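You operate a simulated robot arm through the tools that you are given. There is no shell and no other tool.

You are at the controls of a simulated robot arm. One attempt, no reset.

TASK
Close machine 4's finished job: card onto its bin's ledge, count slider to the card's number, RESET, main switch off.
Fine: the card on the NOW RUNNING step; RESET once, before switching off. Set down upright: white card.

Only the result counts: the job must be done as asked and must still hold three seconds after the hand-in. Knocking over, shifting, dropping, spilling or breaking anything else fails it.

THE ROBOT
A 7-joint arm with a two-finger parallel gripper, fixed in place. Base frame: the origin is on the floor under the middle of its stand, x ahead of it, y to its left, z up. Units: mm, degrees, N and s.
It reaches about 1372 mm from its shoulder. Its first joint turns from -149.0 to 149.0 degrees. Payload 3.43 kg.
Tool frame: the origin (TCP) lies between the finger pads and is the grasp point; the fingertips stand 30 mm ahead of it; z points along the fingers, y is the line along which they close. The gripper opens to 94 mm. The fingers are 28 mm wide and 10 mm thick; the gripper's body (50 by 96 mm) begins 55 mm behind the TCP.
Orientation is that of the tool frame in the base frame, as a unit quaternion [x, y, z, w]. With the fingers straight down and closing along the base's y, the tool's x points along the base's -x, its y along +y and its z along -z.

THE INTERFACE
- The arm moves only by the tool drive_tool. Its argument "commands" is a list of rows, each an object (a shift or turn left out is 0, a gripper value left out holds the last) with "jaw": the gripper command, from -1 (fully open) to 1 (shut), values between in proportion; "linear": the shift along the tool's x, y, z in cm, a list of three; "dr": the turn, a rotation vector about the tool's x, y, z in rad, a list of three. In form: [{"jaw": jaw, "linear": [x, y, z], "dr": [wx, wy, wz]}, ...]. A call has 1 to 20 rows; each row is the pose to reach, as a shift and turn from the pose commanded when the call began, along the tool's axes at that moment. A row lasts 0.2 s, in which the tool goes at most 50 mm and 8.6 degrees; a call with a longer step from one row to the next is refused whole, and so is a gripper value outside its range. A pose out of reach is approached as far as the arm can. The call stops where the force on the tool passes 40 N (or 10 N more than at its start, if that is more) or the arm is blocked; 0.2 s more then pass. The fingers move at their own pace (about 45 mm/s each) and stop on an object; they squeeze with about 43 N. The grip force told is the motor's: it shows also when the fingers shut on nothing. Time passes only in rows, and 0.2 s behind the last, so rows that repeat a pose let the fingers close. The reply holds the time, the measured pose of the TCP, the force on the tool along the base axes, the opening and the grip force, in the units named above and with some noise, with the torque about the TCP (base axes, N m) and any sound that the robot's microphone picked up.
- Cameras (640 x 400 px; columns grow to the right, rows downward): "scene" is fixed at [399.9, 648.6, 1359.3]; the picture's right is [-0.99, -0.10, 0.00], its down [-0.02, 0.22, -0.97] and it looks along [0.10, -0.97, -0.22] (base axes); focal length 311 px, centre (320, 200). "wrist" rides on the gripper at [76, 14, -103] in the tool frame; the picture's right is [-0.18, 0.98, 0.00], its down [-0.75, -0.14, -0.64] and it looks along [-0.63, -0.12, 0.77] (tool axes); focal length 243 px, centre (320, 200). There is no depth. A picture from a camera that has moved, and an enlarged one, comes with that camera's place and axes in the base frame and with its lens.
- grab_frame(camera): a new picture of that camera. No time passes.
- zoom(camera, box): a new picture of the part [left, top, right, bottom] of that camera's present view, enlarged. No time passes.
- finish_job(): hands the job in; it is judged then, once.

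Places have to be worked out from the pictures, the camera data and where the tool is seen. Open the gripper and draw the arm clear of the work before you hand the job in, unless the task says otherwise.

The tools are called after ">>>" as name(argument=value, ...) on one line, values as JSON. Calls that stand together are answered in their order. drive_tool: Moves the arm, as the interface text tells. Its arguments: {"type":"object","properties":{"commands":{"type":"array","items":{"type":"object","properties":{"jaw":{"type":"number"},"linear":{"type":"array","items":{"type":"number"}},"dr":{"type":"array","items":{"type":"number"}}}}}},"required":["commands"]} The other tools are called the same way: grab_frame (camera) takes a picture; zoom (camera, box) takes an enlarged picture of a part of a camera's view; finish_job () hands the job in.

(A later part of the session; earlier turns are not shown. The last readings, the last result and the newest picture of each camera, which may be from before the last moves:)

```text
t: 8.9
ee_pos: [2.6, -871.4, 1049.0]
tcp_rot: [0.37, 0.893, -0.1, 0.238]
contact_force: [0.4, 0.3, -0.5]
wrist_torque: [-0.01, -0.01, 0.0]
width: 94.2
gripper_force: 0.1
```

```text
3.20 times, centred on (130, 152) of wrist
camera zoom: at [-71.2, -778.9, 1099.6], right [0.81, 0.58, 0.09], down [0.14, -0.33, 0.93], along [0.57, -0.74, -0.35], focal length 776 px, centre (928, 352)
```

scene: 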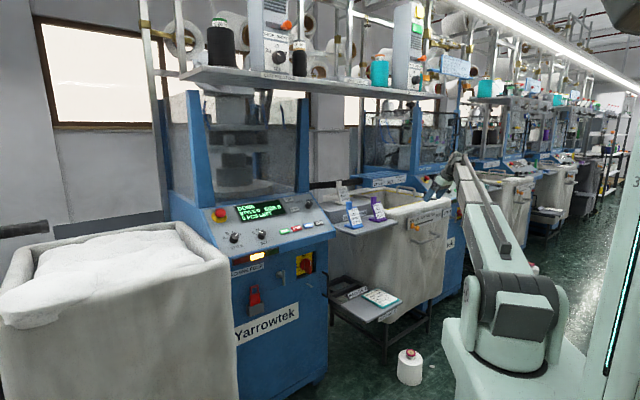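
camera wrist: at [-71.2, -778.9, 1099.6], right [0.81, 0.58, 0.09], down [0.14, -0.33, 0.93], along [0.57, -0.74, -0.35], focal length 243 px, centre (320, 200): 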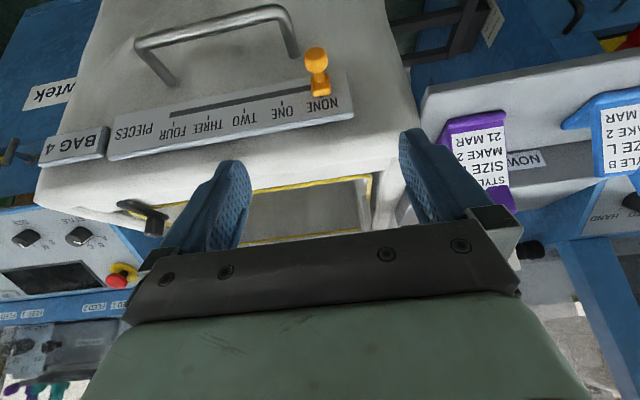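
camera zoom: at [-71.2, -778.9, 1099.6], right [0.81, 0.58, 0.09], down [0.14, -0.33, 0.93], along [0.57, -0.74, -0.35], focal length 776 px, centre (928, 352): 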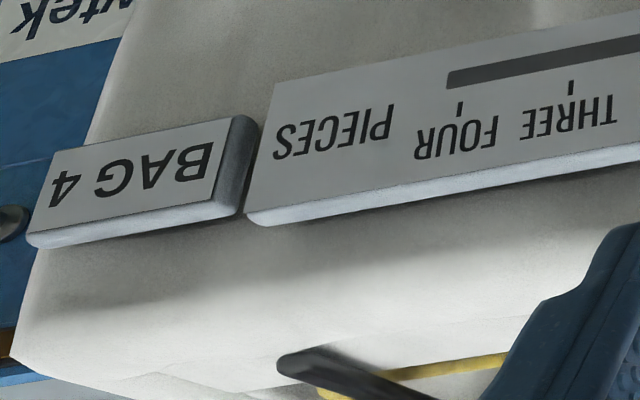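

Slider ticks are about 48 mm apart: NONE at the knob now, ONE about 48 mm to the right along the plate. I go lower for a grazing look at the bin's front rim to judge the ledge's flatness.

>>> drive_tool(commands=[{"jaw": -1, "linear": [-0.7, 0.4, 2.2]}, {"linear": [-1.4, 0.9, 4.4]}, {"linear": [-2.17, 1.4, 6.5]}, {"linear": [-2.17, 1.4, 6.5]}])

>>> grab_frame(camera="wrist")

>>> zoom(camera="wrist", box=[200, 60, 420, 198])

>>> zoom(camera="scene", box=[390, 165, 486, 225])

```text
t: 9.9
ee_pos: [47.6, -899.5, 1004.0]
tcp_rot: [0.369, 0.893, -0.1, 0.239]
contact_force: [0.5, 0.1, 0.1]
wrist_torque: [-0.02, -0.03, -0.01]
width: 94.0
gripper_force: 0.0
```

```text
taken
camera wrist: at [-24.9, -806.7, 1054.5], right [0.81, 0.58, 0.09], down [0.14, -0.33, 0.93], along [0.57, -0.74, -0.35], focal length 243 px, centre (320, 200)
```

wrist: 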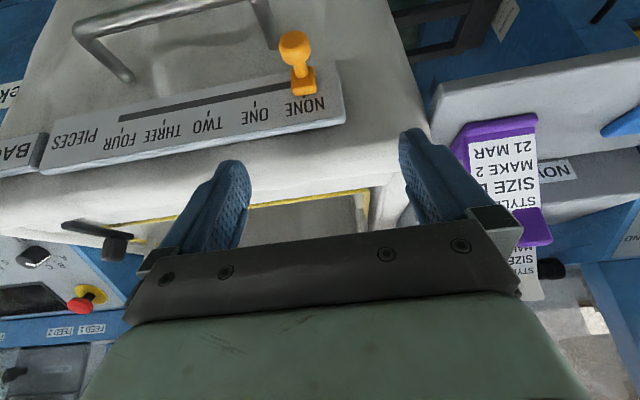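

```text
2.90 times, centred on (310, 129) of wrist
camera zoom: at [-24.9, -806.7, 1054.5], right [0.81, 0.58, 0.09], down [0.14, -0.33, 0.93], along [0.57, -0.74, -0.35], focal length 703 px, centre (349, 406)
```

zoom: 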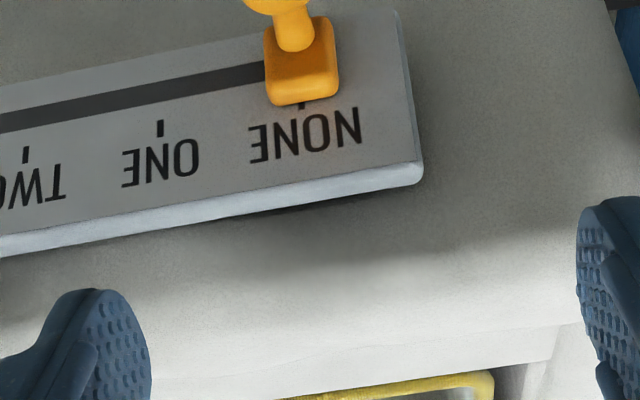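

```text
6.67 times, centred on (438, 195) of scene
camera zoom: at [399.9, 648.6, 1359.3], right [-0.99, -0.1, 0.0], down [-0.02, 0.22, -0.97], along [0.1, -0.97, -0.22], focal length 2073 px, centre (-467, 233)
```

zoom: 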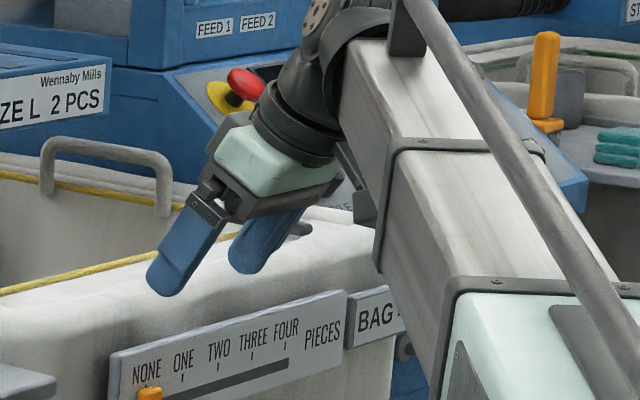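

The rim is a gently rounded fabric with a flat strip at the back, around z 935–943. I'll place the card over that strip. Now I raise, then move over to inspect the white card closely.

>>> drive_tool(commands=[{"jaw": -1, "linear": [-2.2, 0, -3.81]}, {"linear": [-4.4, 0, -7.62]}, {"linear": [-6.6, 0, -11.43]}, {"linear": [-8.8, 0, -15.24]}, {"linear": [-10.41, 3.7, -14.31]}, {"linear": [-12.02, 7.4, -13.38]}, {"linear": [-13.63, 11.1, -12.45]}, {"linear": [-15.24, 14.8, -11.52]}, {"linear": [-16.85, 18.5, -10.59]}, {"linear": [-18.45, 22.2, -9.67]}, {"linear": [-20.06, 25.9, -8.74]}, {"linear": [-20.06, 25.9, -8.74]}])

>>> grab_frame(camera="wrist")

>>> zoom(camera="wrist", box=[240, 60, 440, 210])

>>> zoom(camera="scene", box=[310, 150, 438, 230])

```text
t: 12.5
ee_pos: [326.0, -806.1, 1176.8]
tcp_rot: [0.37, 0.892, -0.1, 0.238]
contact_force: [-0.5, -0.3, -0.2]
wrist_torque: [0.02, -0.01, 0.01]
width: 93.9
gripper_force: 0.2
```

```text
taken
camera wrist: at [252.2, -713.3, 1228.8], right [0.81, 0.58, 0.09], down [0.14, -0.33, 0.93], along [0.57, -0.74, -0.35], focal length 243 px, centre (320, 200)
```

wrist: 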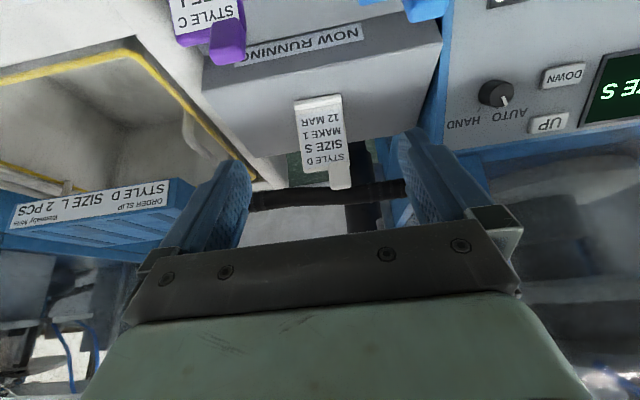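

```text
2.67 times, centred on (340, 135) of wrist
camera zoom: at [252.2, -713.3, 1228.8], right [0.81, 0.58, 0.09], down [0.14, -0.33, 0.93], along [0.57, -0.74, -0.35], focal length 647 px, centre (267, 373)
```

zoom: 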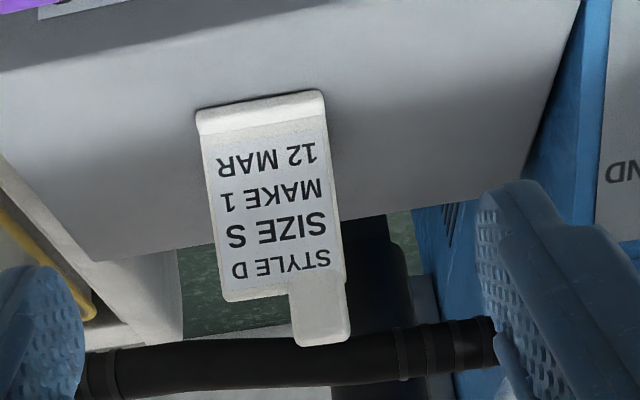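

```text
5.00 times, centred on (374, 190) of scene
camera zoom: at [399.9, 648.6, 1359.3], right [-0.99, -0.1, 0.0], down [-0.02, 0.22, -0.97], along [0.1, -0.97, -0.22], focal length 1555 px, centre (50, 250)
```

zoom: 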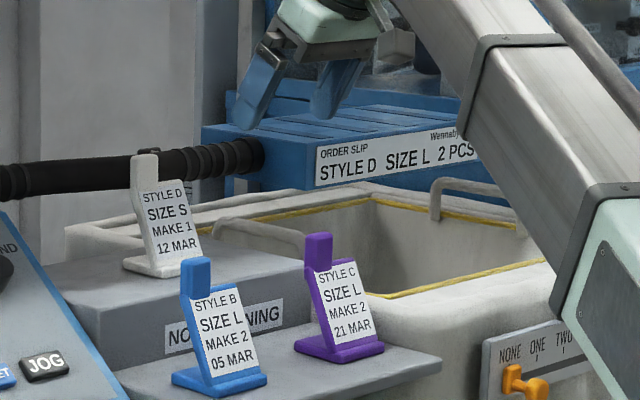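

The white card's board spans about 65 mm in width, leaning back ~19°, with a free 14 mm on each side of the open fingers. I move to a pre-grasp pose 100 mm short of it along the finger axis and check alignment.

>>> drive_tool(commands=[{"jaw": -1, "linear": [-2.04, -0.25, 2.28]}, {"linear": [-4.09, -0.5, 4.56]}, {"linear": [-6.13, -0.75, 6.85]}, {"linear": [-8.18, -1.0, 9.13]}, {"linear": [-8.18, -1.0, 9.13]}])

>>> grab_frame(camera="wrist")

>>> zoom(camera="scene", box=[300, 140, 428, 220])

```text
t: 13.7
ee_pos: [396.8, -896.1, 1141.2]
tcp_rot: [0.369, 0.893, -0.099, 0.239]
contact_force: [0.0, 0.7, -0.2]
wrist_torque: [-0.06, -0.01, 0.0]
width: 93.9
gripper_force: 0.0
```

```text
taken
camera wrist: at [324.6, -803.2, 1192.3], right [0.81, 0.58, 0.09], down [0.14, -0.33, 0.93], along [0.57, -0.74, -0.35], focal length 243 px, centre (320, 200)
```

wrist: 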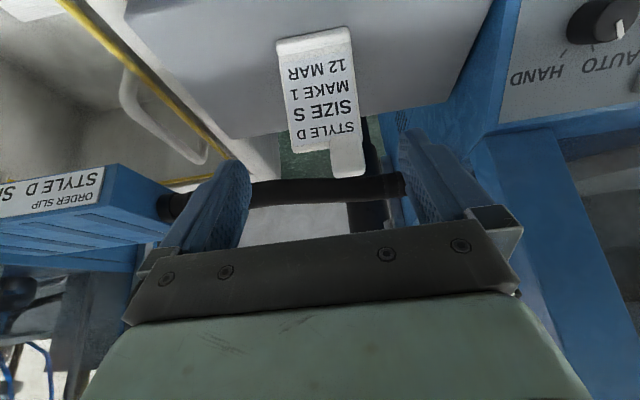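

```text
5.00 times, centred on (364, 180) of scene
camera zoom: at [399.9, 648.6, 1359.3], right [-0.99, -0.1, 0.0], down [-0.02, 0.22, -0.97], along [0.1, -0.97, -0.22], focal length 1555 px, centre (100, 300)
```

zoom: 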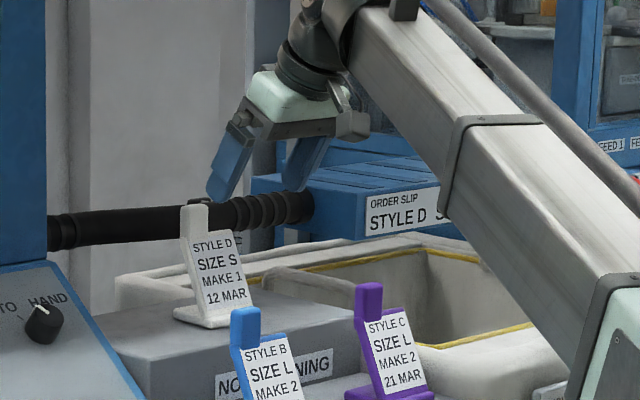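

The card lies nicely between the fingers' lines. I zoom to fine-tune lateral alignment before advancing.

>>> zoom(camera="wrist", box=[240, 20, 440, 195])

```text
2.29 times, centred on (340, 108) of wrist
camera zoom: at [324.6, -803.2, 1192.3], right [0.81, 0.58, 0.09], down [0.14, -0.33, 0.93], along [0.57, -0.74, -0.35], focal length 555 px, centre (274, 411)
```

zoom: 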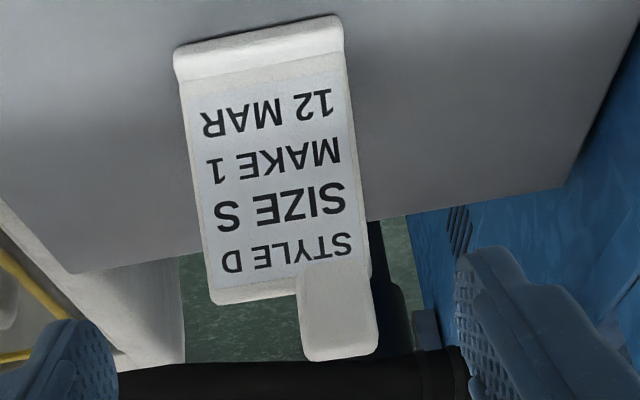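

Board centre computed at about a = 350.5 (2.6 mm left of my line), mid-height z ≈ 1039. I advance about 104 mm along the finger axis with that correction, fingers still open.

>>> drive_tool(commands=[{"jaw": -1, "linear": [-0.03, 0.13, 2.6]}, {"linear": [-0.05, 0.26, 5.2]}, {"linear": [-0.08, 0.26, 7.8]}, {"linear": [-0.11, 0.26, 10.36]}, {"linear": [-0.11, 0.26, 10.36]}])

>>> grab_frame(camera="wrist")

>>> zoom(camera="scene", box=[300, 150, 396, 210])

```text
t: 14.9
ee_pos: [437.9, -931.0, 1051.5]
tcp_rot: [0.37, 0.893, -0.1, 0.238]
contact_force: [0.0, 0.3, -1.6]
wrist_torque: [0.01, 0.03, 0.0]
width: 94.1
gripper_force: 0.0
```

```text
taken
camera wrist: at [364.2, -838.1, 1102.5], right [0.81, 0.58, 0.09], down [0.14, -0.33, 0.93], along [0.57, -0.74, -0.35], focal length 243 px, centre (320, 200)
```

wrist: 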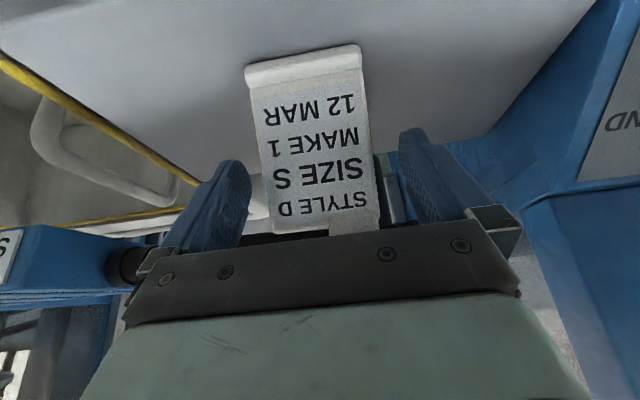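

```text
6.67 times, centred on (348, 180) of scene
camera zoom: at [399.9, 648.6, 1359.3], right [-0.99, -0.1, 0.0], down [-0.02, 0.22, -0.97], along [0.1, -0.97, -0.22], focal length 2073 px, centre (133, 333)
```

zoom: 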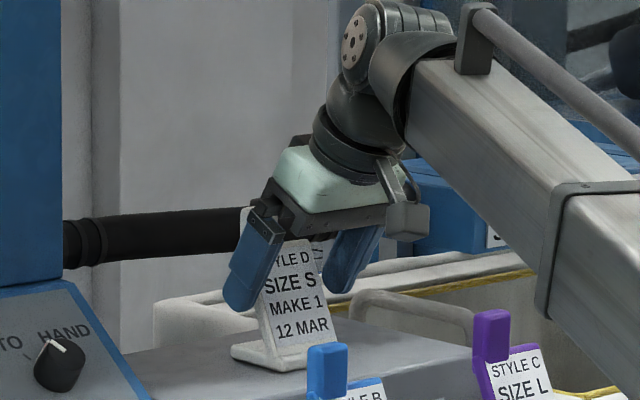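

The fingers straddle the board symmetrically with no contact. I close the gripper on it.

>>> drive_tool(commands=[{"jaw": 1}, {"jaw": 1}, {"jaw": 1}, {"jaw": 1}])

>>> grab_frame(camera="wrist")

>>> zoom(camera="scene", box=[300, 150, 396, 210])

```text
t: 15.9
ee_pos: [438.2, -930.8, 1051.6]
tcp_rot: [0.37, 0.893, -0.1, 0.238]
contact_force: [0.3, -0.6, -0.5]
wrist_torque: [-0.02, -0.07, 0.04]
width: 67.1
gripper_force: 43.2
```

```text
taken
camera wrist: at [364.0, -838.0, 1102.8], right [0.81, 0.58, 0.09], down [0.14, -0.33, 0.93], along [0.57, -0.74, -0.35], focal length 243 px, centre (320, 200)
```

wrist: 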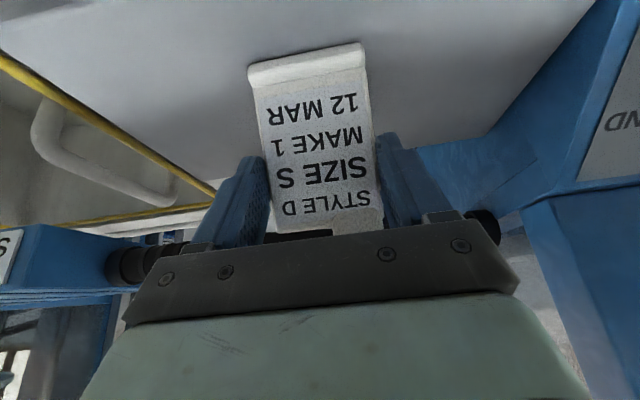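

```text
6.67 times, centred on (348, 180) of scene
camera zoom: at [399.9, 648.6, 1359.3], right [-0.99, -0.1, 0.0], down [-0.02, 0.22, -0.97], along [0.1, -0.97, -0.22], focal length 2073 px, centre (133, 333)
```

zoom: 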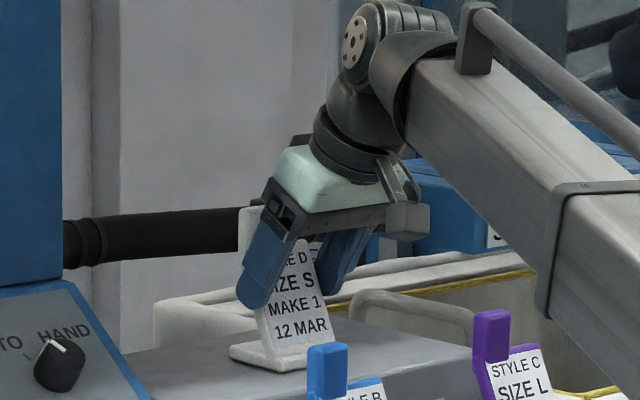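

The grip holds at 67.1 mm with 43 N. I lift straight up, slowly at first, to 120 mm.

>>> drive_tool(commands=[{"jaw": 1, "linear": [-0.5, 0, -0.87]}, {"linear": [-1.25, 0, -2.17]}, {"linear": [-2.5, 0, -4.33]}, {"linear": [-4.25, 0, -7.36]}, {"linear": [-6, 0, -10.39]}, {"linear": [-6, 0, -10.39]}])

>>> grab_frame(camera="wrist")

>>> zoom(camera="scene", box=[310, 130, 406, 190])

>>> zoom(camera="scene", box=[280, 90, 480, 215])

```text
t: 17.3
ee_pos: [439.5, -931.7, 1171.0]
tcp_rot: [0.369, 0.893, -0.099, 0.238]
contact_force: [0.1, 0.2, -0.2]
wrist_torque: [0.01, 0.01, -0.03]
width: 67.0
gripper_force: 42.9
```

```text
taken
camera wrist: at [366.1, -839.5, 1222.4], right [0.81, 0.58, 0.09], down [0.14, -0.34, 0.93], along [0.57, -0.74, -0.35], focal length 243 px, centre (320, 200)
```

wrist: 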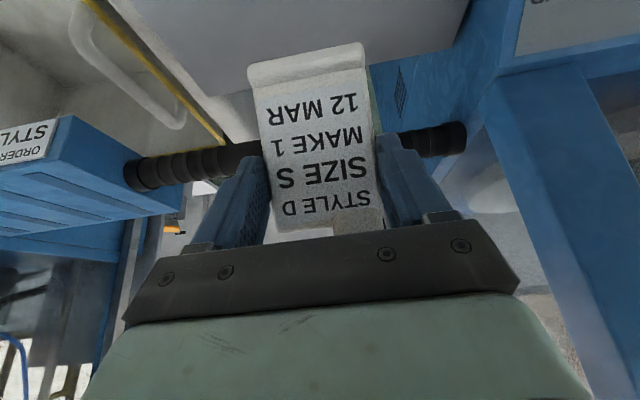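

```text
6.67 times, centred on (358, 160) of scene
camera zoom: at [399.9, 648.6, 1359.3], right [-0.99, -0.1, 0.0], down [-0.02, 0.22, -0.97], along [0.1, -0.97, -0.22], focal length 2073 px, centre (67, 467)
```

zoom: 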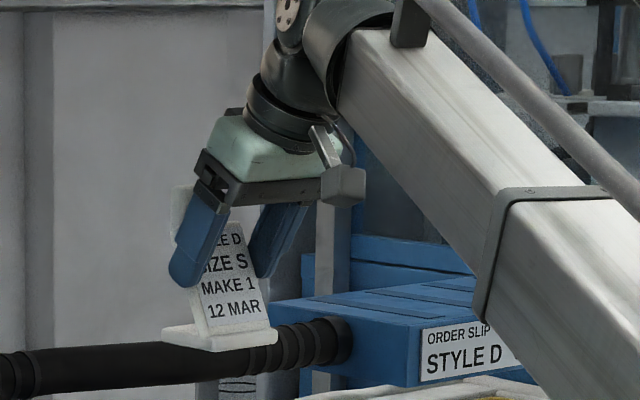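

```text
3.20 times, centred on (380, 152) of scene
camera zoom: at [399.9, 648.6, 1359.3], right [-0.99, -0.1, 0.0], down [-0.02, 0.22, -0.97], along [0.1, -0.97, -0.22], focal length 995 px, centre (128, 352)
```

zoom: 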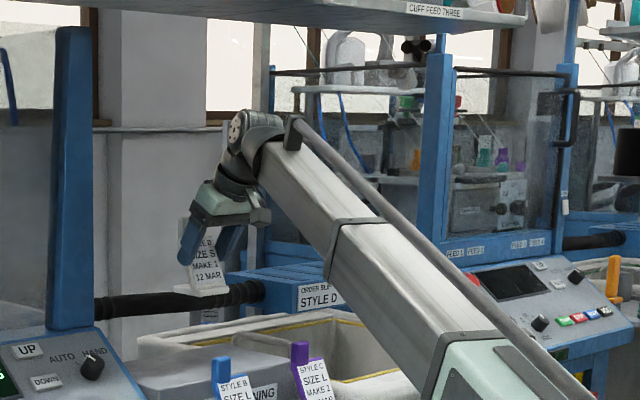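

The card is held steady with the same attitude. I carry it to above the bin ledge (a = 700, b = -805), staying high.

>>> drive_tool(commands=[{"jaw": 1, "linear": [0.6, -1.5, -0.35]}, {"linear": [1.8, -4.5, -1.05]}, {"linear": [3.2, -8.0, -1.87]}, {"linear": [4.7, -11.6, -2.71]}, {"linear": [6.2, -15.2, -3.55]}, {"linear": [7.6, -18.8, -4.4]}, {"linear": [9.1, -22.4, -5.24]}, {"linear": [10.5, -26.0, -6.08]}, {"linear": [12.0, -29.6, -6.92]}, {"linear": [13.2, -32.6, -7.62]}, {"linear": [14.0, -34.5, -8.07]}, {"linear": [14.25, -35.2, -8.23]}, {"linear": [14.25, -35.2, -8.23]}])

>>> grab_frame(camera="wrist")

>>> grab_frame(camera="scene")

```text
t: 20.1
ee_pos: [71.3, -1066.2, 1170.8]
tcp_rot: [0.369, 0.893, -0.099, 0.238]
contact_force: [-0.3, 0.0, -0.3]
wrist_torque: [-0.01, 0.03, -0.04]
width: 66.6
gripper_force: 42.8
```

```text
taken
camera wrist: at [-0.9, -972.9, 1223.1], right [0.81, 0.58, 0.09], down [0.14, -0.34, 0.93], along [0.57, -0.74, -0.35], focal length 243 px, centre (320, 200)
```

wrist: 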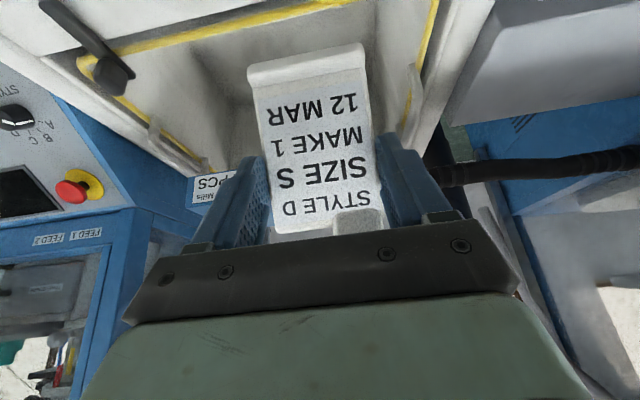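

```text
taken
```

scene: 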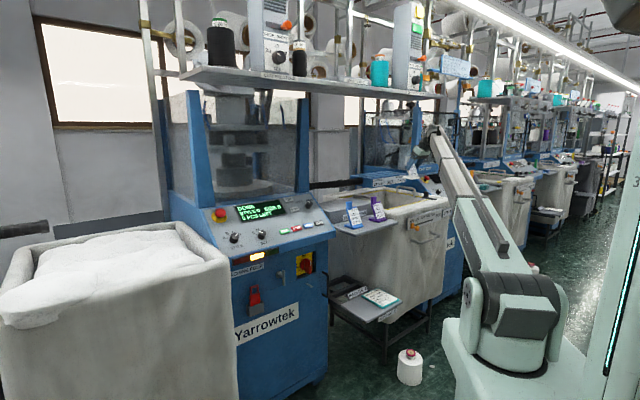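

Now about 155 mm above the ledge at a = 703, b = -804. I lower most of the way (110 mm) and check the side view from the scene camera.

>>> drive_tool(commands=[{"jaw": 1, "linear": [1.1, 0, 1.9]}, {"linear": [2.5, 0, 4.33]}, {"linear": [3.9, 0, 6.76]}, {"linear": [5.0, 0, 8.67]}, {"linear": [5.54, 0, 9.61]}, {"linear": [5.54, 0, 9.61]}])

>>> grab_frame(camera="wrist")

>>> zoom(camera="scene", box=[380, 150, 476, 210])

>>> zoom(camera="wrist", box=[160, 0, 480, 200])

```text
t: 21.5
ee_pos: [72.8, -1065.0, 1060.5]
tcp_rot: [0.369, 0.893, -0.099, 0.238]
contact_force: [0.7, -0.6, -0.9]
wrist_torque: [0.04, 0.02, 0.02]
width: 66.7
gripper_force: 43.1
```

```text
taken
camera wrist: at [-0.3, -972.5, 1112.2], right [0.81, 0.58, 0.09], down [0.14, -0.33, 0.93], along [0.57, -0.74, -0.35], focal length 243 px, centre (320, 200)
```

wrist: 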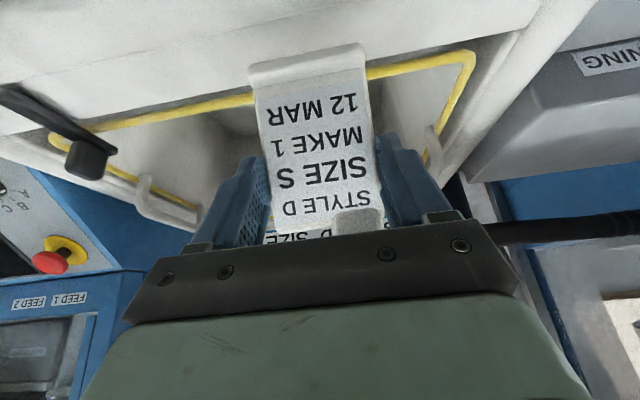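

```text
6.67 times, centred on (428, 180) of scene
camera zoom: at [399.9, 648.6, 1359.3], right [-0.99, -0.1, 0.0], down [-0.02, 0.22, -0.97], along [0.1, -0.97, -0.22], focal length 2073 px, centre (-400, 333)
```

zoom: 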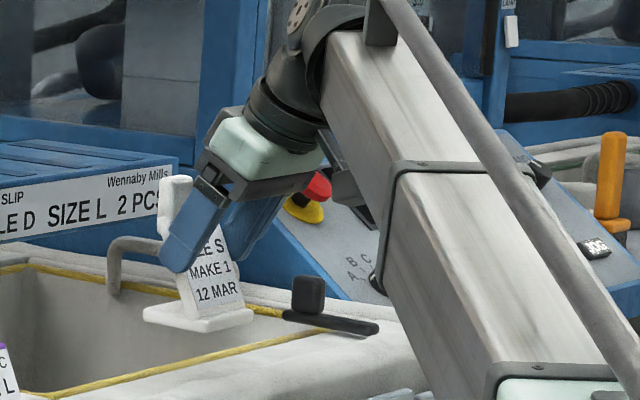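

```text
2.00 times, centred on (320, 100) of wrist
camera zoom: at [-0.3, -972.5, 1112.2], right [0.81, 0.58, 0.09], down [0.14, -0.33, 0.93], along [0.57, -0.74, -0.35], focal length 485 px, centre (320, 400)
```

zoom: 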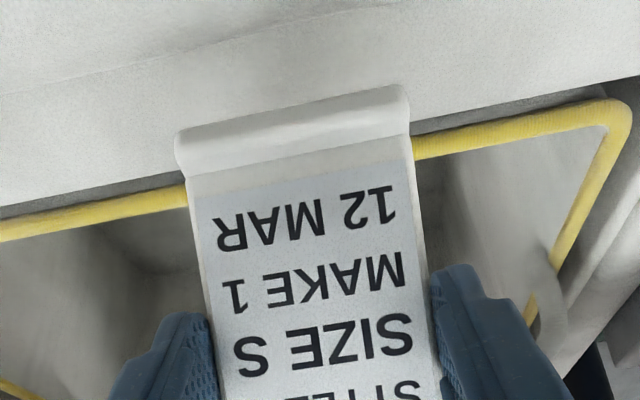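

The foot sits at b ≈ -786…-840 in plan, over the flat strip (-794…-845). I lower another 26 mm with a 3 mm shift inward, then feel for contact.

>>> drive_tool(commands=[{"jaw": 1, "linear": [0.35, 0, 0.8]}, {"linear": [0.7, 0, 1.6]}, {"linear": [1.04, 0, 2.4]}, {"linear": [1.04, 0, 2.4]}])

>>> zoom(camera="wrist", box=[160, 0, 480, 200])

>>> zoom(camera="scene", box=[390, 160, 454, 200])

```text
t: 22.5
ee_pos: [74.0, -1067.5, 1033.5]
tcp_rot: [0.369, 0.893, -0.099, 0.238]
contact_force: [0.1, -0.3, -0.4]
wrist_torque: [0.01, 0.0, 0.0]
width: 66.9
gripper_force: 43.1
```

```text
2.00 times, centred on (320, 100) of wrist
camera zoom: at [1.4, -974.3, 1085.7], right [0.81, 0.58, 0.09], down [0.14, -0.34, 0.93], along [0.57, -0.74, -0.35], focal length 485 px, centre (320, 400)
```

zoom: 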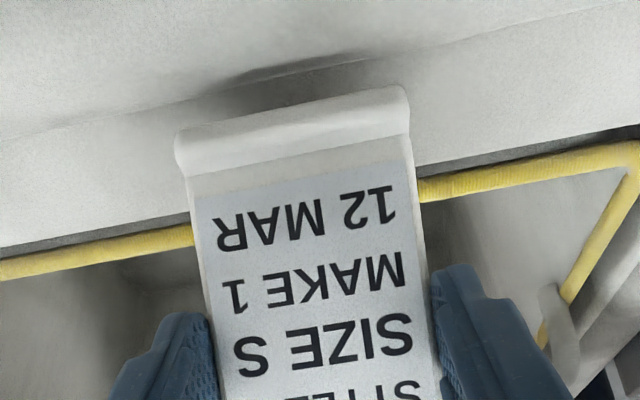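

```text
10.00 times, centred on (422, 180) of scene
camera zoom: at [399.9, 648.6, 1359.3], right [-0.99, -0.1, 0.0], down [-0.02, 0.22, -0.97], along [0.1, -0.97, -0.22], focal length 3110 px, centre (-700, 400)
```

zoom: 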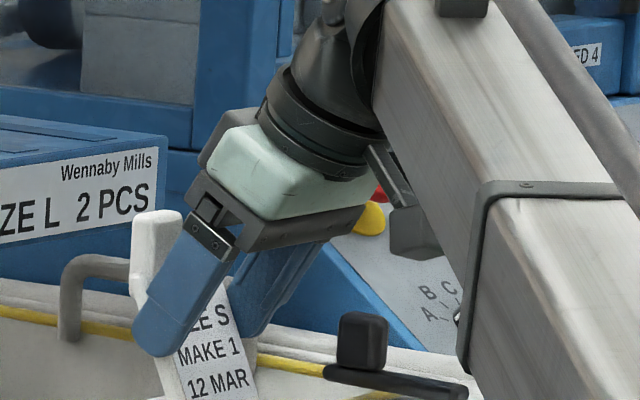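

No contact yet at TCP z 1033.5. I continue down in 2 mm steps, watching force.

>>> drive_tool(commands=[{"jaw": 1, "linear": [0.1, 0, 0.173]}, {"linear": [0.2, 0, 0.346]}, {"linear": [0.3, 0, 0.52]}])

>>> zoom(camera="scene", box=[390, 170, 454, 210])

```text
t: 23.3
ee_pos: [74.7, -1067.8, 1028.9]
tcp_rot: [0.369, 0.893, -0.1, 0.238]
contact_force: [0.3, 0.4, -0.3]
wrist_torque: [0.0, 0.07, -0.03]
width: 66.8
gripper_force: 42.8
```

```text
10.00 times, centred on (422, 190) of scene
camera zoom: at [399.9, 648.6, 1359.3], right [-0.99, -0.1, 0.0], down [-0.02, 0.22, -0.97], along [0.1, -0.97, -0.22], focal length 3110 px, centre (-700, 300)
```

zoom: 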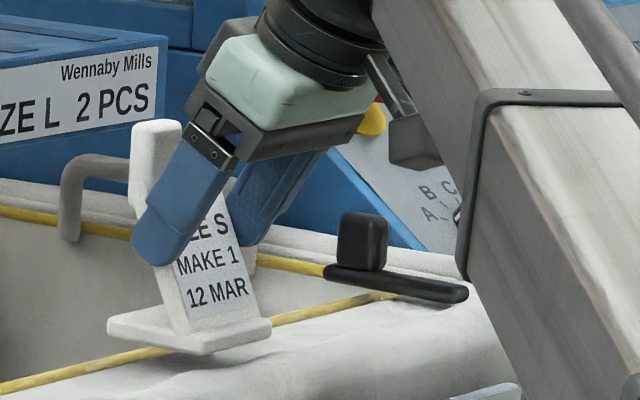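

Still free (shadow gap under the foot). I continue down.

>>> drive_tool(commands=[{"jaw": 1, "linear": [0.1, 0, 0.173]}, {"linear": [0.2, 0, 0.346]}, {"linear": [0.3, 0, 0.52]}])

```text
t: 24.1
ee_pos: [73.6, -1067.8, 1024.1]
tcp_rot: [0.37, 0.893, -0.099, 0.238]
contact_force: [-0.2, 0.3, -0.8]
wrist_torque: [-0.02, -0.02, 0.03]
width: 66.7
gripper_force: 42.9
```

No contact at 1024. Another 6 mm in 2 mm steps.

>>> drive_tool(commands=[{"jaw": 1, "linear": [0.1, 0, 0.173]}, {"linear": [0.2, 0, 0.346]}, {"linear": [0.3, 0, 0.52]}])

>>> zoom(camera="scene", box=[390, 170, 454, 210])

>>> zoom(camera="wrist", box=[160, 0, 480, 200])

```text
t: 24.9
ee_pos: [74.8, -1067.6, 1017.5]
tcp_rot: [0.369, 0.893, -0.1, 0.238]
contact_force: [0.2, 0.1, 0.0]
wrist_torque: [0.01, 0.03, -0.02]
width: 66.6
gripper_force: 43.3
```

```text
10.00 times, centred on (422, 190) of scene
camera zoom: at [399.9, 648.6, 1359.3], right [-0.99, -0.1, 0.0], down [-0.02, 0.22, -0.97], along [0.1, -0.97, -0.22], focal length 3110 px, centre (-700, 300)
```

zoom: 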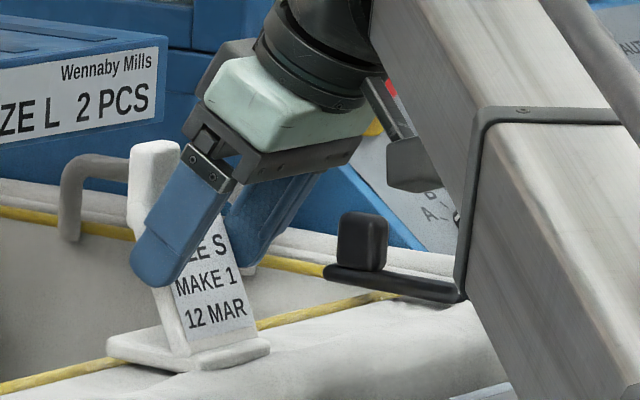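

```text
2.00 times, centred on (320, 100) of wrist
camera zoom: at [1.7, -974.4, 1068.8], right [0.81, 0.58, 0.09], down [0.14, -0.33, 0.93], along [0.57, -0.74, -0.35], focal length 485 px, centre (320, 400)
```

zoom: 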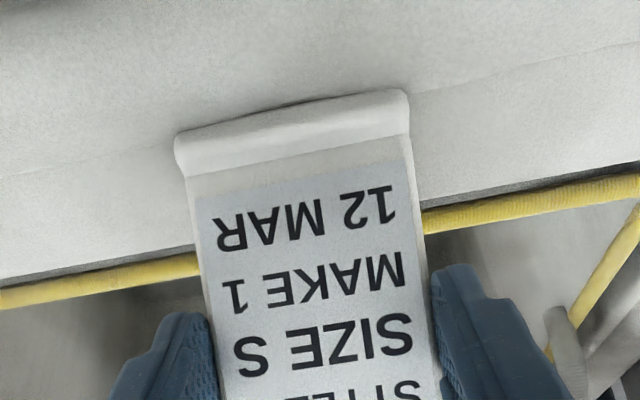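

The foot is almost touching. I continue in 1 mm steps until force builds up.

>>> drive_tool(commands=[{"jaw": 1, "linear": [0.05, 0, 0.0866]}, {"linear": [0.1, 0, 0.173]}, {"linear": [0.15, 0, 0.26]}])

```text
t: 25.7
ee_pos: [75.4, -1067.8, 1014.8]
tcp_rot: [0.369, 0.893, -0.099, 0.238]
contact_force: [0.1, 0.2, -0.4]
wrist_torque: [0.0, 0.01, 0.02]
width: 67.0
gripper_force: 43.1
```

>>> drive_tool(commands=[{"jaw": 1, "linear": [0.05, 0, 0.0866]}, {"linear": [0.1, 0, 0.173]}, {"linear": [0.15, 0, 0.26]}])

>>> zoom(camera="scene", box=[390, 170, 454, 210])

>>> zoom(camera="wrist", box=[160, 0, 480, 200])

```text
t: 26.5
ee_pos: [74.0, -1067.3, 1013.9]
tcp_rot: [0.369, 0.892, -0.101, 0.239]
contact_force: [-3.1, -1.9, 27.0]
wrist_torque: [0.27, 0.04, -0.11]
width: 67.0
gripper_force: 43.0
```

```text
10.00 times, centred on (422, 190) of scene
camera zoom: at [399.9, 648.6, 1359.3], right [-0.99, -0.1, 0.0], down [-0.02, 0.22, -0.97], along [0.1, -0.97, -0.22], focal length 3110 px, centre (-700, 300)
```

zoom: 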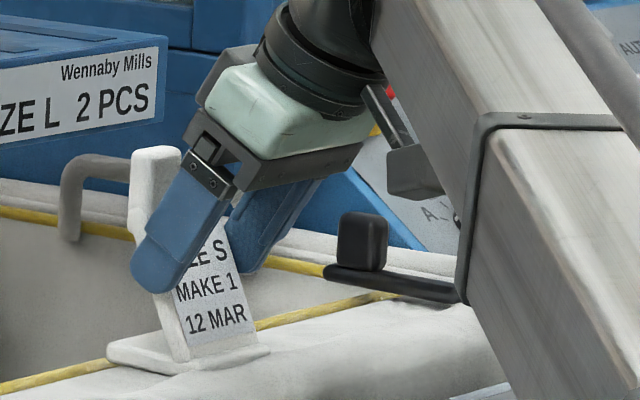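

```text
2.00 times, centred on (320, 100) of wrist
camera zoom: at [1.2, -974.4, 1064.8], right [0.81, 0.58, 0.09], down [0.14, -0.33, 0.93], along [0.57, -0.74, -0.35], focal length 485 px, centre (320, 400)
```

zoom: 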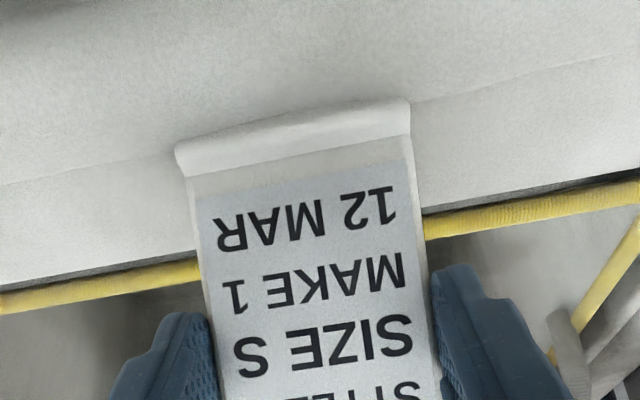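

Contact: 27 N upward at TCP z ≈ 1013.7. The centre of pressure reads toward the foot's front-left, so before releasing I test that the flat strip itself is solid: lift 5 mm, shift 25 mm inward, and lower to the same height.

>>> drive_tool(commands=[{"jaw": 1, "linear": [-0.25, 0, -0.433]}, {"linear": [-1.33, 0, 0.19]}, {"linear": [-2.415, 0, 0.817]}, {"linear": [-2.415, 0, 0.817]}, {"linear": [-2.315, 0, 0.99]}, {"linear": [-2.215, 0, 1.163]}, {"linear": [-2.165, 0, 1.25]}])

>>> zoom(camera="wrist", box=[160, 0, 480, 200])

>>> zoom(camera="scene", box=[390, 170, 454, 210])

```text
t: 28.1
ee_pos: [91.4, -1085.7, 1014.2]
tcp_rot: [0.37, 0.892, -0.102, 0.24]
contact_force: [-0.4, -3.0, 29.6]
wrist_torque: [0.14, -0.07, -0.09]
width: 67.0
gripper_force: 43.1
```

```text
2.00 times, centred on (320, 100) of wrist
camera zoom: at [19.0, -992.5, 1064.5], right [0.81, 0.58, 0.09], down [0.13, -0.33, 0.93], along [0.57, -0.74, -0.35], focal length 485 px, centre (320, 400)
```

zoom: 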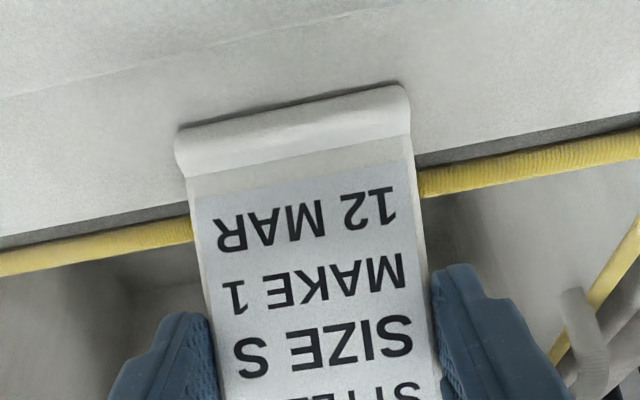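

```text
10.00 times, centred on (422, 190) of scene
camera zoom: at [399.9, 648.6, 1359.3], right [-0.99, -0.1, 0.0], down [-0.02, 0.22, -0.97], along [0.1, -0.97, -0.22], focal length 3110 px, centre (-700, 300)
```

zoom: 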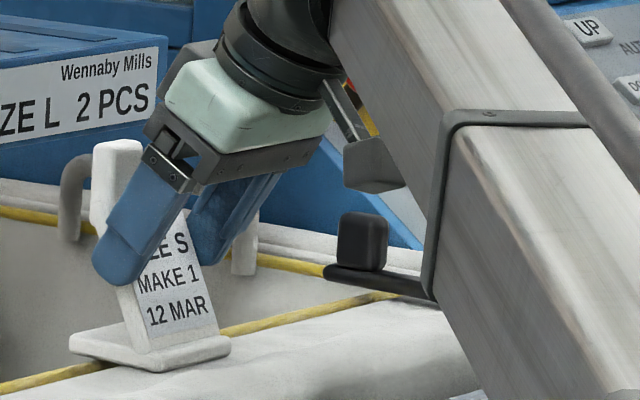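

The strip is solid at the same height, so it is the ledge. I go back so the foot is centred on the strip (TCP b ≈ -809) and lower to a light touch.

>>> drive_tool(commands=[{"jaw": 1, "linear": [-0.25, 0, -0.433]}, {"linear": [0.75, 0, -1.0]}, {"linear": [1.74, 0, -1.583]}, {"linear": [1.74, 0, -1.583]}, {"linear": [1.84, 0, -1.41]}, {"linear": [1.89, 0, -1.323]}, {"linear": [1.915, 0, -1.28]}])

>>> zoom(camera="wrist", box=[160, 0, 480, 200])

```text
t: 29.7
ee_pos: [76.3, -1068.2, 1013.6]
tcp_rot: [0.369, 0.893, -0.1, 0.239]
contact_force: [-0.4, -1.3, 6.1]
wrist_torque: [-0.15, -0.15, 0.01]
width: 66.8
gripper_force: 43.0
```

```text
2.00 times, centred on (320, 100) of wrist
camera zoom: at [3.1, -976.3, 1065.1], right [0.81, 0.58, 0.09], down [0.14, -0.33, 0.93], along [0.57, -0.74, -0.35], focal length 485 px, centre (320, 400)
```

zoom: 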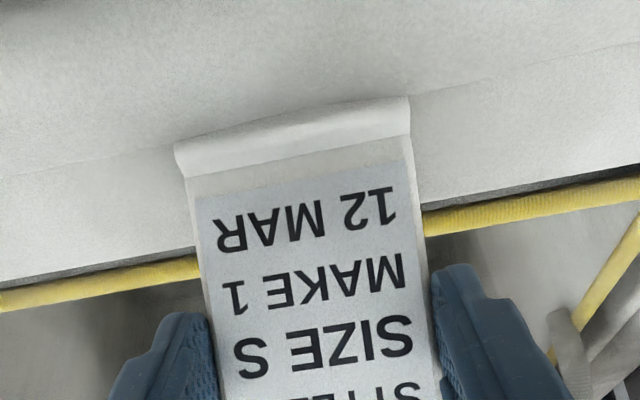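

Light 6 N touch, foot now over the strip. I release gradually and check that the card stays standing.

>>> drive_tool(commands=[{"jaw": -0.45}, {"jaw": -0.5}, {"jaw": -0.55}, {"jaw": -0.7}, {"jaw": -0.85}, {"jaw": -1}, {"jaw": -1}])

>>> zoom(camera="wrist", box=[160, 0, 480, 200])

>>> zoom(camera="scene", box=[390, 170, 454, 210])

```text
t: 31.3
ee_pos: [76.1, -1069.1, 1013.2]
tcp_rot: [0.369, 0.893, -0.098, 0.238]
contact_force: [0.7, 0.0, 0.4]
wrist_torque: [0.0, -0.03, -0.01]
width: 94.3
gripper_force: 0.1
```

```text
2.00 times, centred on (320, 100) of wrist
camera zoom: at [3.1, -976.3, 1064.5], right [0.81, 0.58, 0.09], down [0.14, -0.33, 0.93], along [0.57, -0.74, -0.35], focal length 485 px, centre (320, 400)
```

zoom: 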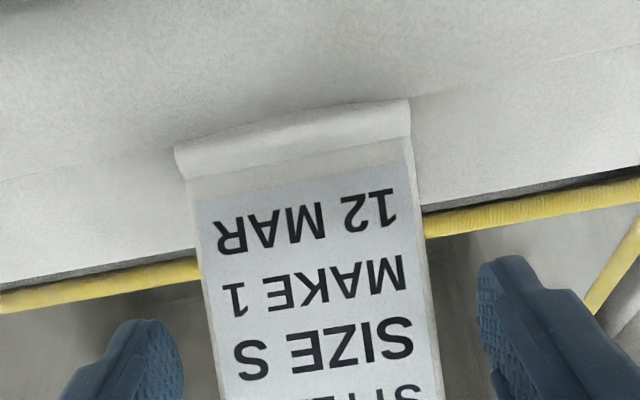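

```text
10.00 times, centred on (422, 190) of scene
camera zoom: at [399.9, 648.6, 1359.3], right [-0.99, -0.1, 0.0], down [-0.02, 0.22, -0.97], along [0.1, -0.97, -0.22], focal length 3110 px, centre (-700, 300)
```

zoom: 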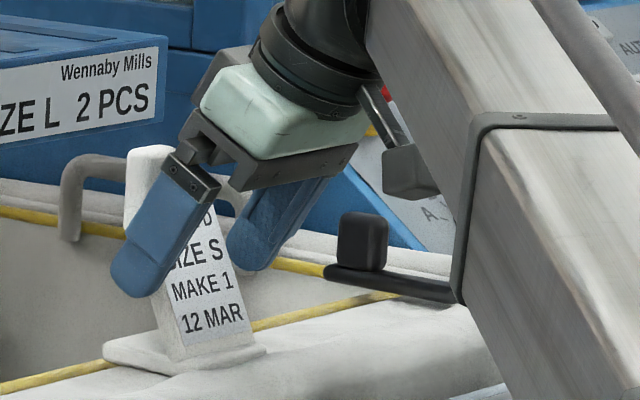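

The card stands free and upright. I back the gripper away along the finger axis and verify.

>>> drive_tool(commands=[{"jaw": -1, "linear": [0, 0, -1.5]}, {"linear": [0, 0, -4]}, {"linear": [0, 0, -7.5]}, {"linear": [0, 0, -11.5]}, {"linear": [0, 0, -15]}, {"linear": [0, 0, -15]}])

>>> grab_frame(camera="wrist")

>>> zoom(camera="scene", box=[380, 150, 476, 210])

```text
t: 32.7
ee_pos: [22.5, -1014.1, 1142.2]
tcp_rot: [0.368, 0.893, -0.098, 0.238]
contact_force: [0.7, 0.4, -0.8]
wrist_torque: [-0.02, -0.03, 0.02]
width: 93.9
gripper_force: 0.1
```

```text
taken
camera wrist: at [-50.6, -920.8, 1193.6], right [0.81, 0.58, 0.09], down [0.14, -0.34, 0.93], along [0.57, -0.74, -0.35], focal length 243 px, centre (320, 200)
```

wrist: 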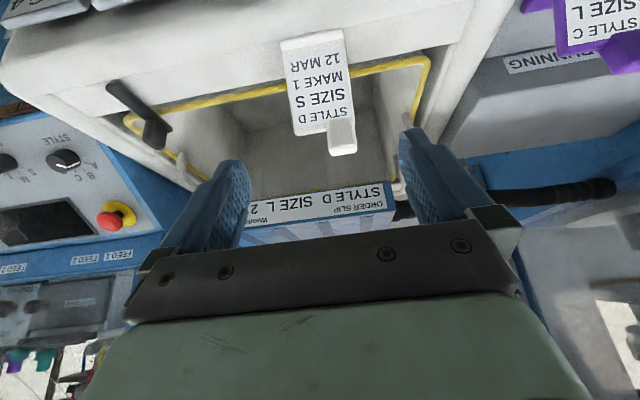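

```text
6.67 times, centred on (428, 180) of scene
camera zoom: at [399.9, 648.6, 1359.3], right [-0.99, -0.1, 0.0], down [-0.02, 0.22, -0.97], along [0.1, -0.97, -0.22], focal length 2073 px, centre (-400, 333)
```

zoom: 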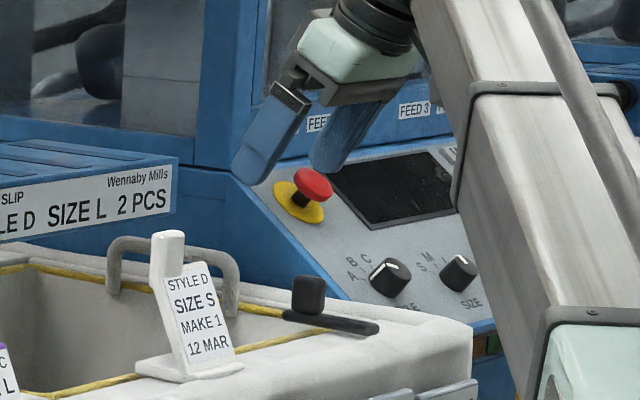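

The card stands squarely on bag 4's ledge. Next the slider: I move to a vantage just above and in front of the knob, to refine its location.

>>> drive_tool(commands=[{"jaw": -1, "linear": [3.1, 1.4, 0.94]}, {"linear": [6.2, 2.8, 1.88]}, {"linear": [9.3, 4.2, 2.82]}, {"linear": [12.4, 5.6, 3.77]}, {"linear": [15.5, 7.0, 4.71]}, {"linear": [18.62, 8.4, 5.65]}, {"linear": [18.62, 8.4, 5.65]}])

>>> grab_frame(camera="wrist")

>>> zoom(camera="wrist", box=[200, 30, 440, 180])

>>> zoom(camera="scene", box=[380, 190, 476, 250])

```text
t: 34.3
ee_pos: [-11.6, -862.1, 1001.7]
tcp_rot: [0.37, 0.893, -0.1, 0.238]
contact_force: [-0.4, 0.1, -0.1]
wrist_torque: [0.04, -0.02, 0.02]
width: 94.0
gripper_force: 0.0
```

```text
taken
camera wrist: at [-84.7, -769.5, 1052.5], right [0.81, 0.58, 0.09], down [0.14, -0.33, 0.93], along [0.57, -0.74, -0.35], focal length 243 px, centre (320, 200)
```

wrist: 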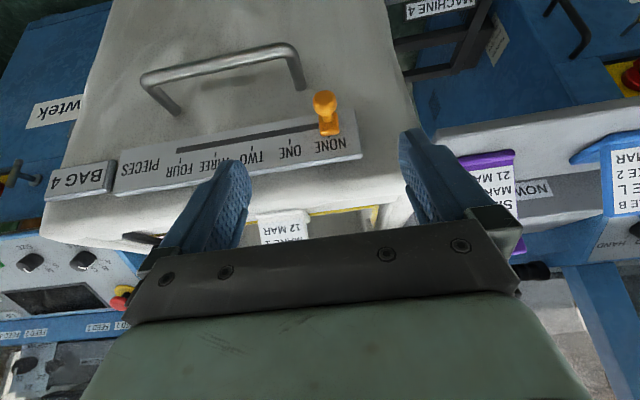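

```text
2.67 times, centred on (320, 105) of wrist
camera zoom: at [-84.7, -769.5, 1052.5], right [0.81, 0.58, 0.09], down [0.14, -0.33, 0.93], along [0.57, -0.74, -0.35], focal length 647 px, centre (320, 453)
```

zoom: 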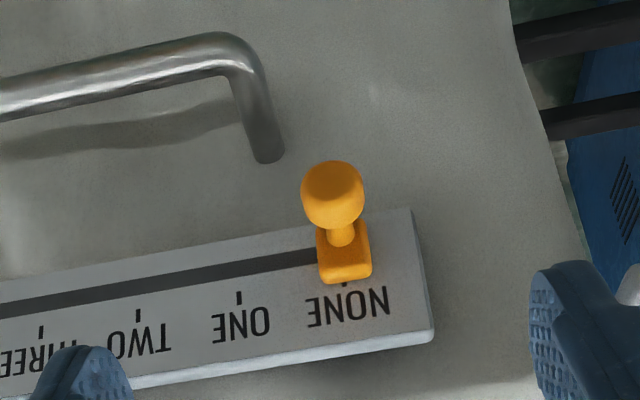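

```text
6.67 times, centred on (428, 220) of scene
camera zoom: at [399.9, 648.6, 1359.3], right [-0.99, -0.1, 0.0], down [-0.02, 0.22, -0.97], along [0.1, -0.97, -0.22], focal length 2073 px, centre (-400, 67)
```

zoom: 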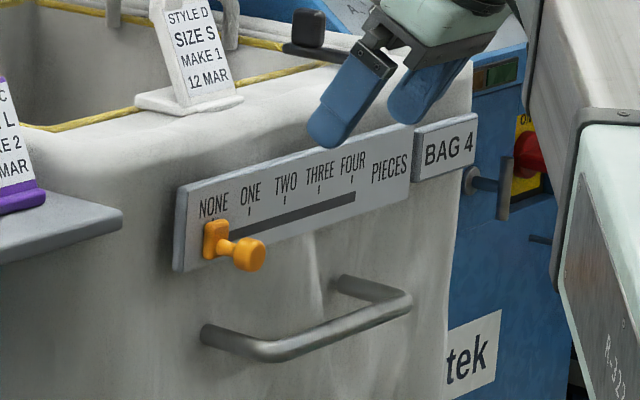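

The knob head is at about (a 614.7, b -696, z 862); tick spacing is 48.4 mm. I descend along the finger axis so the open fingers straddle the knob.

>>> drive_tool(commands=[{"jaw": -1, "linear": [-0.4, 0.08, 2.6]}, {"linear": [-0.8, 0.15, 5.3]}, {"linear": [-1.17, 0.23, 8.0]}, {"linear": [-1.17, 0.23, 10.6]}, {"linear": [-1.17, 0.23, 13.2]}, {"linear": [-1.17, 0.23, 13.2]}])

>>> grab_frame(camera="wrist")

>>> zoom(camera="scene", box=[370, 190, 466, 250])

```text
t: 35.7
ee_pos: [44.2, -914.3, 891.1]
tcp_rot: [0.37, 0.893, -0.1, 0.237]
contact_force: [-0.9, 0.2, 0.0]
wrist_torque: [0.03, 0.0, -0.02]
width: 94.0
gripper_force: 0.1
```

```text
taken
camera wrist: at [-29.3, -821.1, 941.6], right [0.81, 0.58, 0.09], down [0.14, -0.33, 0.93], along [0.57, -0.74, -0.35], focal length 243 px, centre (320, 200)
```

wrist: 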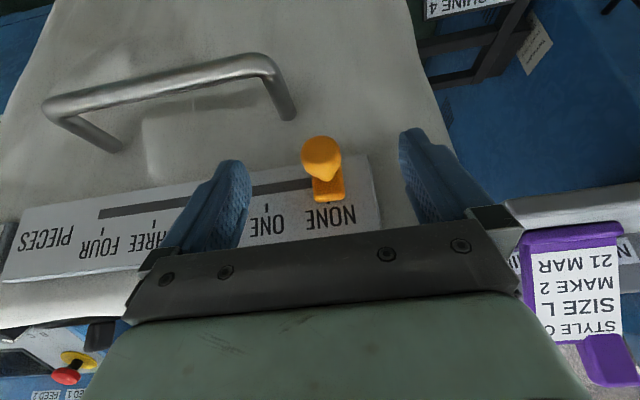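

```text
6.67 times, centred on (418, 220) of scene
camera zoom: at [399.9, 648.6, 1359.3], right [-0.99, -0.1, 0.0], down [-0.02, 0.22, -0.97], along [0.1, -0.97, -0.22], focal length 2073 px, centre (-333, 67)
```

zoom: 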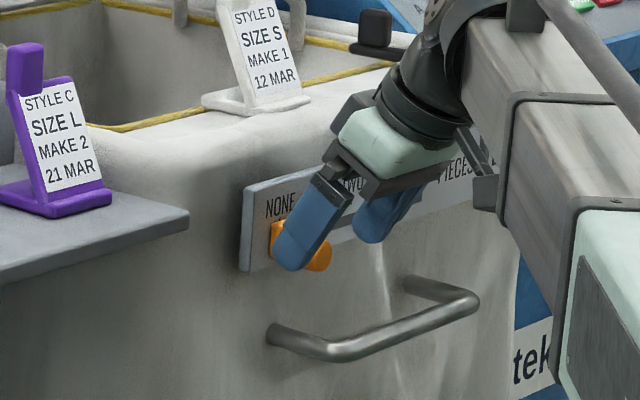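

The knob is centred between the fingers. I go the last 25 mm and close on the knob.

>>> drive_tool(commands=[{"jaw": -1, "linear": [-0.04, 0, 1.2]}, {"linear": [-0.08, 0, 2.45]}, {"linear": [-0.08, 0, 2.45]}])

>>> grab_frame(camera="wrist")

>>> zoom(camera="scene", box=[370, 190, 466, 250])

```text
t: 36.5
ee_pos: [54.1, -922.6, 870.8]
tcp_rot: [0.37, 0.892, -0.1, 0.239]
contact_force: [0.1, 0.9, -1.1]
wrist_torque: [0.02, 0.01, -0.02]
width: 94.0
gripper_force: 0.1
```

```text
taken
camera wrist: at [-20.0, -830.6, 922.0], right [0.81, 0.58, 0.09], down [0.14, -0.34, 0.93], along [0.57, -0.74, -0.35], focal length 243 px, centre (320, 200)
```

wrist: 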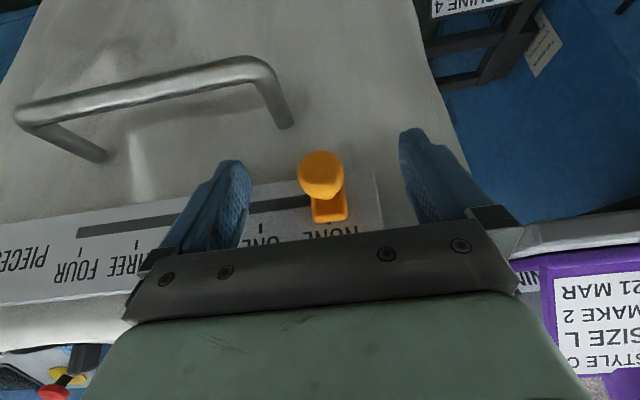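

```text
6.67 times, centred on (418, 220) of scene
camera zoom: at [399.9, 648.6, 1359.3], right [-0.99, -0.1, 0.0], down [-0.02, 0.22, -0.97], along [0.1, -0.97, -0.22], focal length 2073 px, centre (-333, 67)
```

zoom: 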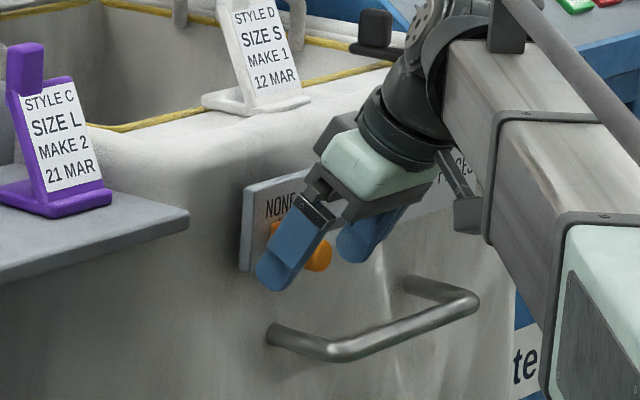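

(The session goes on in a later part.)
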